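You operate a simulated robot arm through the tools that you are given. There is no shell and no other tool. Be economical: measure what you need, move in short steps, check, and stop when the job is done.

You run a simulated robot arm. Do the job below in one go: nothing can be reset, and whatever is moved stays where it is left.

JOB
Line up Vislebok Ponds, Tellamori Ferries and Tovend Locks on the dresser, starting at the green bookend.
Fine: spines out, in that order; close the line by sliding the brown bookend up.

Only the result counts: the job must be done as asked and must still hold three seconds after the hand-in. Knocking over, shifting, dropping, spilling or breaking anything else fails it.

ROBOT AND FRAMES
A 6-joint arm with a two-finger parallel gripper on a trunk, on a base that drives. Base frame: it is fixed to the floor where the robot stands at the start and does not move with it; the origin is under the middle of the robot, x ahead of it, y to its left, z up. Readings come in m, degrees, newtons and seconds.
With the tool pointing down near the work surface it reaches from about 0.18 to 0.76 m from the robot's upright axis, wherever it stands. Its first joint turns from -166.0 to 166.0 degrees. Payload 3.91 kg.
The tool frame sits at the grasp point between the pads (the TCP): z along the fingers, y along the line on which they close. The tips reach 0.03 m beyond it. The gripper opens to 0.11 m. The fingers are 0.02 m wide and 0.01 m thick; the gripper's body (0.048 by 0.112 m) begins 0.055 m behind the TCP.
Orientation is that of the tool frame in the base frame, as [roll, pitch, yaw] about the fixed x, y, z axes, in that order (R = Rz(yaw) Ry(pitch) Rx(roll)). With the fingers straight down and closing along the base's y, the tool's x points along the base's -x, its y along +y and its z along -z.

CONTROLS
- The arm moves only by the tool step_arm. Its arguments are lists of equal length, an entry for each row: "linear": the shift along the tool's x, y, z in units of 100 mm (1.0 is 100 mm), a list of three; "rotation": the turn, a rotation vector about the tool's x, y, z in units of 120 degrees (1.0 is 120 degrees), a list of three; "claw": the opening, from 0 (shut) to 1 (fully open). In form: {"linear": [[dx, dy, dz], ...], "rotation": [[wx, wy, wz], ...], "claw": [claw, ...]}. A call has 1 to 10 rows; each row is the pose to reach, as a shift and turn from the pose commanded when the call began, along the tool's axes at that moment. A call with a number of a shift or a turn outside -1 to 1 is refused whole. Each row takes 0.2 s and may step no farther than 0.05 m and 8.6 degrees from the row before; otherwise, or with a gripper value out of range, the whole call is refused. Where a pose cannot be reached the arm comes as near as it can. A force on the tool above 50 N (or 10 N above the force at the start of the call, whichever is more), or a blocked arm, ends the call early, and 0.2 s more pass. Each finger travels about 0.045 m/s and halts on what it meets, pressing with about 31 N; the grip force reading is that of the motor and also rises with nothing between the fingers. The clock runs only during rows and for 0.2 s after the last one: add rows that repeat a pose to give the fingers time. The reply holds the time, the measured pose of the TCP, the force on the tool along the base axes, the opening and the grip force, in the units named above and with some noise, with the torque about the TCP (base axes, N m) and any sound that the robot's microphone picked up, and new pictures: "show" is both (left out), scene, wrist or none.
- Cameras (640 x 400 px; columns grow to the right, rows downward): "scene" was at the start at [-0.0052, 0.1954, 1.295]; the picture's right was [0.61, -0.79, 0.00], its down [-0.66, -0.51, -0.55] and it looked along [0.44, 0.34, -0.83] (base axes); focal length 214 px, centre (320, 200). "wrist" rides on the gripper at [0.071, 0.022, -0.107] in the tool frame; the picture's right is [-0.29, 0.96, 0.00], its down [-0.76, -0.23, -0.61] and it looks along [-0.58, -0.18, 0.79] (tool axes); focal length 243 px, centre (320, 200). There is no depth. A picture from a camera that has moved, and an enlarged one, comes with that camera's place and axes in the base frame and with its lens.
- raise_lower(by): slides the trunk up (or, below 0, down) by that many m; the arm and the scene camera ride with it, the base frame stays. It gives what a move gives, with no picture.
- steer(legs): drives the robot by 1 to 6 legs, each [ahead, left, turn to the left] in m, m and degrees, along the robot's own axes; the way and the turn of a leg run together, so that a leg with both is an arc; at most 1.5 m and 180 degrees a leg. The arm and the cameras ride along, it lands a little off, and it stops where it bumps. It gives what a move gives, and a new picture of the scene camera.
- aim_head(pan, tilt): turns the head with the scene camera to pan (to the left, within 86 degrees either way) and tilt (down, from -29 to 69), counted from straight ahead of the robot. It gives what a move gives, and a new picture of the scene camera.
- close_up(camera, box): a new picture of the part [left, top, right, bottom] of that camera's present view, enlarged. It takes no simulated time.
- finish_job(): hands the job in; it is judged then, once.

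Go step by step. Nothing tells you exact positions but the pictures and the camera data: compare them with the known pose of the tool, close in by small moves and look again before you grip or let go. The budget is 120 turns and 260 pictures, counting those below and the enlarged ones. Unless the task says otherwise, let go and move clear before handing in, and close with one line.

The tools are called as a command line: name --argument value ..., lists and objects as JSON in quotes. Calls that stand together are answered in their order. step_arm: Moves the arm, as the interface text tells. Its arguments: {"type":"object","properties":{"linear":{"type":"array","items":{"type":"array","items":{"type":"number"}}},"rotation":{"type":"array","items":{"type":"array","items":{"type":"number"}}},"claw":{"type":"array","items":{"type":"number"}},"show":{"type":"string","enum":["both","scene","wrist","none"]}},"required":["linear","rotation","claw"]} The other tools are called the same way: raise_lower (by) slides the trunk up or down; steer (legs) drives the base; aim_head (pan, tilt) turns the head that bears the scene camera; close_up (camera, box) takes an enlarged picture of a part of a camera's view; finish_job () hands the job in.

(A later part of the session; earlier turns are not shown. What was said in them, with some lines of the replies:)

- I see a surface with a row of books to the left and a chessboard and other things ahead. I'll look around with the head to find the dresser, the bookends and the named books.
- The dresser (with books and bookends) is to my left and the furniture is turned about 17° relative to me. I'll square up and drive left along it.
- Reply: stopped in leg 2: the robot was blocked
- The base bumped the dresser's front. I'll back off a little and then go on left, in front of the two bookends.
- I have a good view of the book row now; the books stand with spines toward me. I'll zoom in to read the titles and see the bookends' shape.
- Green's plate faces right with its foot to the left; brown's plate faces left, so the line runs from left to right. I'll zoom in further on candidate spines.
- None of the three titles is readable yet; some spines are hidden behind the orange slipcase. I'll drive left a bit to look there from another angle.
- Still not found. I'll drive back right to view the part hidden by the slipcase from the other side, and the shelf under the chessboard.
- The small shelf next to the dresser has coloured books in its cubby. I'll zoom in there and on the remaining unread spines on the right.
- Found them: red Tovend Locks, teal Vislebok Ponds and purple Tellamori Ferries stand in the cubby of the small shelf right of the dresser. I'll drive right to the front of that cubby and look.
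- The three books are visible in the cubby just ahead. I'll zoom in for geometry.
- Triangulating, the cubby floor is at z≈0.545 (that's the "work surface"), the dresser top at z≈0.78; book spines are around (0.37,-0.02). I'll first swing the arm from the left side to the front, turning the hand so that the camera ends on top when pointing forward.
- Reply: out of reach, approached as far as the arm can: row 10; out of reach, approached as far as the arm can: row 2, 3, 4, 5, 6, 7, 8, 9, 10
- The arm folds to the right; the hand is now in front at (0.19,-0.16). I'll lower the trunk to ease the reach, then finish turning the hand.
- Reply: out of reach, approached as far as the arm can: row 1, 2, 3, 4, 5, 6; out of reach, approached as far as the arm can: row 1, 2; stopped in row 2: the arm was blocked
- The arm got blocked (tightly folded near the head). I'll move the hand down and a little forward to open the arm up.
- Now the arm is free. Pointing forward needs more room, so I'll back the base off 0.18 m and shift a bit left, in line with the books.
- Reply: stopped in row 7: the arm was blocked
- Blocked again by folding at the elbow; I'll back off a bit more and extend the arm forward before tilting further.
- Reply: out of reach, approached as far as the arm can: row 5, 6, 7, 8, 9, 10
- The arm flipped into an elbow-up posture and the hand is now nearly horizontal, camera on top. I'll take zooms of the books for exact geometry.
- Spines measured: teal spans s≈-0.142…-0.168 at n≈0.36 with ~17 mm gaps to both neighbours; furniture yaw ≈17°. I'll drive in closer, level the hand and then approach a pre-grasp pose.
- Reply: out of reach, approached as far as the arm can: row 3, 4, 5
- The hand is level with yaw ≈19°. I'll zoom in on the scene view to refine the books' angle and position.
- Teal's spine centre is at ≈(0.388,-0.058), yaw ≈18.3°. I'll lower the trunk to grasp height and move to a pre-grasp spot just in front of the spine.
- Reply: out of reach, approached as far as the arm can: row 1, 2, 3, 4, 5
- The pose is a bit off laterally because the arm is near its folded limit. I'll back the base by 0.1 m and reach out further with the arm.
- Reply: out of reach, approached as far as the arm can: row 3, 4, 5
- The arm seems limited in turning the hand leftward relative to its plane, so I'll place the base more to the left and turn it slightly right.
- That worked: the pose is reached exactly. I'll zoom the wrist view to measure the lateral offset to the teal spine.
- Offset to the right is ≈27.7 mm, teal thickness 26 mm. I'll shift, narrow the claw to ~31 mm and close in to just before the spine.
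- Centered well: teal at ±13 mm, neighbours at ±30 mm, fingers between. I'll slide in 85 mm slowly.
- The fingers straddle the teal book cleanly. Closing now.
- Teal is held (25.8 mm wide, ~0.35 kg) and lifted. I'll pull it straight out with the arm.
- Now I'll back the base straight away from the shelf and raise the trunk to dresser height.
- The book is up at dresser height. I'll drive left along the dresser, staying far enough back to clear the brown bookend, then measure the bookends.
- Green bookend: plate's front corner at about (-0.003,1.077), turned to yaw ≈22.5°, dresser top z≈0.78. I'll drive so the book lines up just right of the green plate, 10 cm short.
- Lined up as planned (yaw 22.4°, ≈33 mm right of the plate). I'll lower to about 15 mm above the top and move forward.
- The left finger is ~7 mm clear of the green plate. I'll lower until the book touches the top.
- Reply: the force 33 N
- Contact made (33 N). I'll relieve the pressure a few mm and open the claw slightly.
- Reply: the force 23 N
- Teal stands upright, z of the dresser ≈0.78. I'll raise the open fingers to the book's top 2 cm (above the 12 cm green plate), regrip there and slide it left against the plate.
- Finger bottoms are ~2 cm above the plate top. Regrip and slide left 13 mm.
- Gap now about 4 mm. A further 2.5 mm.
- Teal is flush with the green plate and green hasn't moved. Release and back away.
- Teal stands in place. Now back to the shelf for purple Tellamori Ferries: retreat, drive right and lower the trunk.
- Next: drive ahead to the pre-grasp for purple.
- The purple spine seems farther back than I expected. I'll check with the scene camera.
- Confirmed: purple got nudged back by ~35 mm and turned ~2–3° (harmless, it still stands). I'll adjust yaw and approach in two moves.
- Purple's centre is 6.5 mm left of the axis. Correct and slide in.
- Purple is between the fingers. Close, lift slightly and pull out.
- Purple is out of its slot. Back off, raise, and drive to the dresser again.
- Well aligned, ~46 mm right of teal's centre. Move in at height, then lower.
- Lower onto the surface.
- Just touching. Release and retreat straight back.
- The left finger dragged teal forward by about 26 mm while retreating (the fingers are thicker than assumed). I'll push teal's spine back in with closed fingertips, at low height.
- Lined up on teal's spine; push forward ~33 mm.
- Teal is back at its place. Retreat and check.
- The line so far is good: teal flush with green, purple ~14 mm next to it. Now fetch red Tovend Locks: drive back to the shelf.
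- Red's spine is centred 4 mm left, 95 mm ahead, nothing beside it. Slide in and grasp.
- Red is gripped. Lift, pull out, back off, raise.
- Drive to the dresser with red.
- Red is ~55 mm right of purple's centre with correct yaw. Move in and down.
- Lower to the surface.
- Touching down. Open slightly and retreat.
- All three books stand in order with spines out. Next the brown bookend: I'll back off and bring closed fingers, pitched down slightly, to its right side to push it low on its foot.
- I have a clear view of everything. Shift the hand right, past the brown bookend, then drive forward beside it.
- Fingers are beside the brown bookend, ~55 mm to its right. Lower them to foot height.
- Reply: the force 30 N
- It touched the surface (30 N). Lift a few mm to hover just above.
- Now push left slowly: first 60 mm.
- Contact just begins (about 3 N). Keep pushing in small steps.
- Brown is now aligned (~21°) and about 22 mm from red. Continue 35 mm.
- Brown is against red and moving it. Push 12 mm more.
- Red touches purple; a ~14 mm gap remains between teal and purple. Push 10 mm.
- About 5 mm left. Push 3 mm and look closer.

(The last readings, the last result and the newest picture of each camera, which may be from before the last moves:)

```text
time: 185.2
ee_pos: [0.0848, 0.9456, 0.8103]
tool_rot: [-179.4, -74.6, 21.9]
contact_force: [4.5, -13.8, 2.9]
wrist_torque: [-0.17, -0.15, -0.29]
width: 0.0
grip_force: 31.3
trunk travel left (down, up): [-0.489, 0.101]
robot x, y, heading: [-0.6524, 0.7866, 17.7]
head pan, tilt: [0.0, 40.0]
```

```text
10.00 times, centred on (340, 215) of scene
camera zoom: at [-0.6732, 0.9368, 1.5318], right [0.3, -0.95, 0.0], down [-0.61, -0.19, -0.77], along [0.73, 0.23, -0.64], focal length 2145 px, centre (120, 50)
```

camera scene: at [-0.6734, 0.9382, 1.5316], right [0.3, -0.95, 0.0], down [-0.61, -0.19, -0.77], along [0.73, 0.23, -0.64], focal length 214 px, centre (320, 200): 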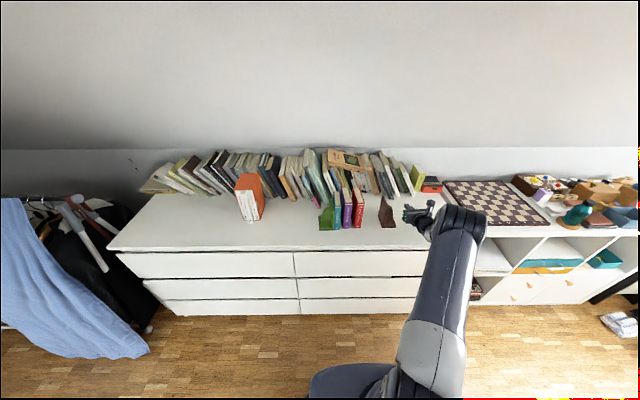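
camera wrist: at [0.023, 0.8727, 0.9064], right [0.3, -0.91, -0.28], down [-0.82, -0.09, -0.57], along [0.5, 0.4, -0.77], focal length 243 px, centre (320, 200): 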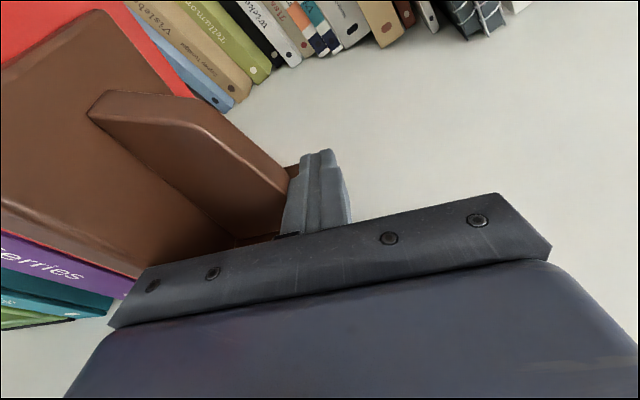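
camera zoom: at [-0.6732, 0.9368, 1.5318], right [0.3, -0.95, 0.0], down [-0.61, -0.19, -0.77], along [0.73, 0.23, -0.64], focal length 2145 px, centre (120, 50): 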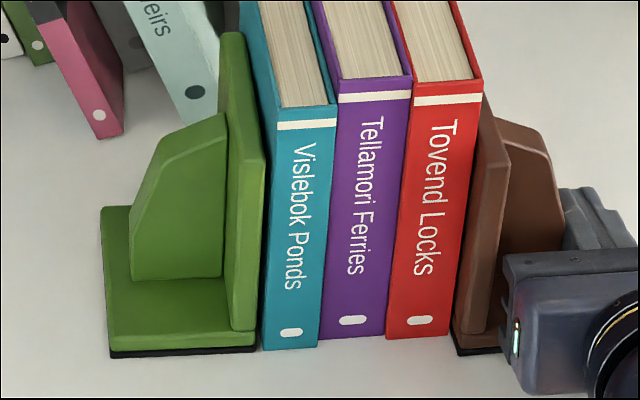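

Force rose to ~14 N: the line is closed. Back the fingers off to the right and check that green hasn't shifted.

step_arm --linear '[[0, 0.05, 0], [0, 0.15, 0], [0, 0.3, 0], [0, 0.45, 0]]' --rotation '[[0, 0, 0], [0, 0, 0], [0, 0, 0], [0, 0, 0]]' --claw '[0, 0, 0, 0]' --show "wrist"

close_up --camera "scene" --box '[310, 175, 406, 235]'

close_up --camera "scene" --box '[316, 195, 364, 235]'

```text
time: 186.2
ee_pos: [0.102, 0.9054, 0.8109]
tool_rot: [-179.6, -74.5, 22.2]
contact_force: [-0.6, 0.2, 0.7]
wrist_torque: [0.0, -0.02, 0.04]
width: 0.0
grip_force: 30.6
trunk travel left (down, up): [-0.489, 0.101]
robot x, y, heading: [-0.6485, 0.7872, 17.4]
head pan, tilt: [0.0, 40.0]
camera wrist: at [0.032, 0.8545, 0.9062], right [0.3, -0.91, -0.28], down [-0.82, -0.09, -0.57], along [0.5, 0.4, -0.77], focal length 243 px, centre (320, 200)
```

wrist: 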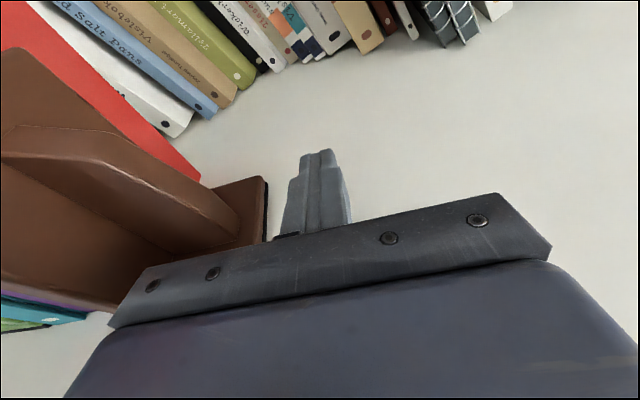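

```text
6.67 times, centred on (358, 205) of scene
camera zoom: at [-0.6734, 0.9383, 1.5316], right [0.3, -0.95, 0.0], down [-0.61, -0.19, -0.77], along [0.73, 0.23, -0.64], focal length 1430 px, centre (67, 167)
```

zoom: 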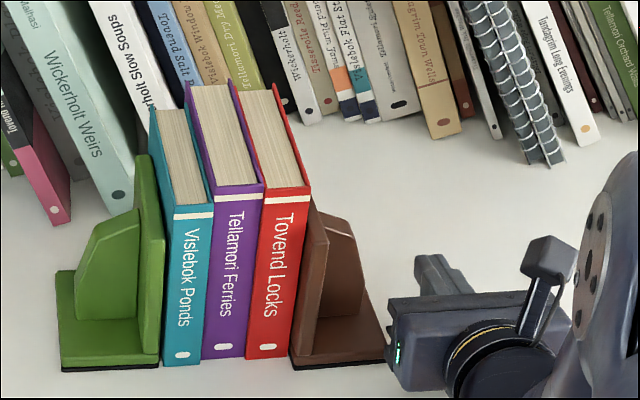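

```text
10.00 times, centred on (340, 215) of scene
camera zoom: at [-0.6734, 0.9383, 1.5316], right [0.3, -0.95, 0.0], down [-0.61, -0.19, -0.77], along [0.73, 0.23, -0.64], focal length 2145 px, centre (120, 50)
```

zoom: 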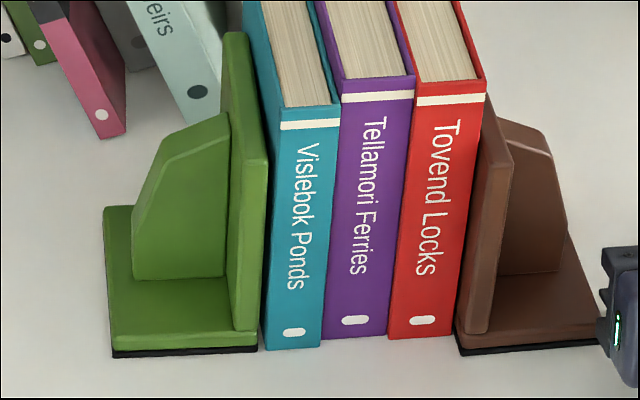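

Green is unmoved and the line is closed: Vislebok Ponds, Tellamori Ferries, Tovend Locks between green and brown. I'll move the hand clear: right, up, then back.

step_arm --linear '[[0, 0.2, 0], [0, 0.4, 0], [0, 0.6, 0], [0.2, 0.6, -0.05], [0.4, 0.6, -0.1], [0.6, 0.6, -0.16], [0.6, 0.6, -0.4]]' --rotation '[[0, 0, 0], [0, 0, 0], [0, 0, 0], [0, 0, 0], [0, 0, 0], [0, 0, 0], [0, 0, 0]]' --claw '[0, 0, 0, 0, 0, 0, 0]' --show "none"

steer --legs '[[-0.25, 0, 0]]'

close_up --camera "scene" --box '[310, 150, 390, 200]'

```text
time: 187.8
ee_pos: [0.1043, 0.8424, 0.8783]
tool_rot: [-179.6, -74.6, 22.1]
contact_force: [-0.3, 0.1, -0.1]
wrist_torque: [-0.01, 0.02, 0.04]
width: 0.0
grip_force: 31.3
trunk travel left (down, up): [-0.489, 0.101]
robot x, y, heading: [-0.6512, 0.7855, 17.5]
head pan, tilt: [0.0, 40.0]
```

```text
time: 189.6
ee_pos: [-0.136, 0.7691, 0.8772]
tool_rot: [-179.7, -74.6, 22.5]
contact_force: [0.1, 0.0, 1.2]
wrist_torque: [0.01, -0.02, 0.05]
width: 0.0
grip_force: 31.4
trunk travel left (down, up): [-0.489, 0.101]
robot x, y, heading: [-0.8876, 0.7089, 17.6]
head pan, tilt: [0.0, 40.0]
camera scene: at [-0.9136, 0.8616, 1.5316], right [0.31, -0.95, 0.0], down [-0.61, -0.2, -0.77], along [0.73, 0.23, -0.64], focal length 214 px, centre (320, 200)
```

scene: 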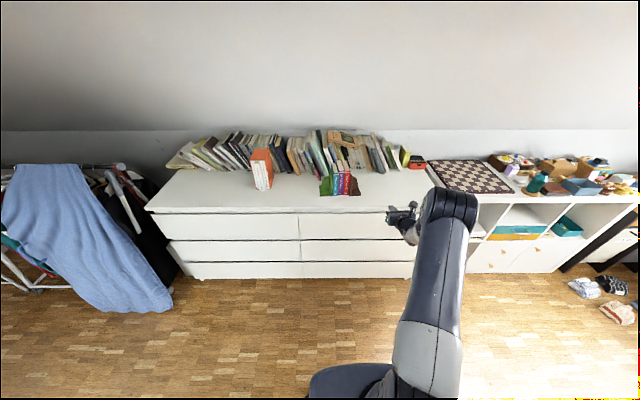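

```text
8.00 times, centred on (350, 175) of scene
camera zoom: at [-0.9136, 0.8616, 1.5316], right [0.31, -0.95, 0.0], down [-0.61, -0.2, -0.77], along [0.73, 0.23, -0.64], focal length 1716 px, centre (80, 400)
```

zoom: 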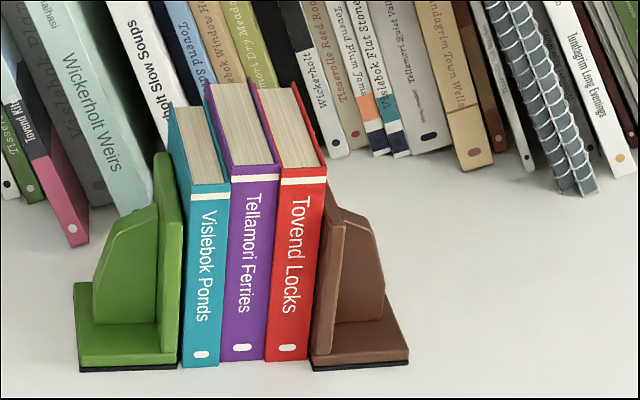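

The three books stand upright between the bookends, in order and spines out. The hand is clear and nothing else has moved, so I'm handing in.

finish_job

```text
The job is handed in.
```

Vislebok Ponds, Tellamori Ferries and Tovend Locks are lined up on the dresser from the green bookend, spines out and in that order. The brown bookend is slid up against Tovend Locks to close the line. A gap of about 2–3 mm remains at the front between the green bookend and Vislebok Ponds.
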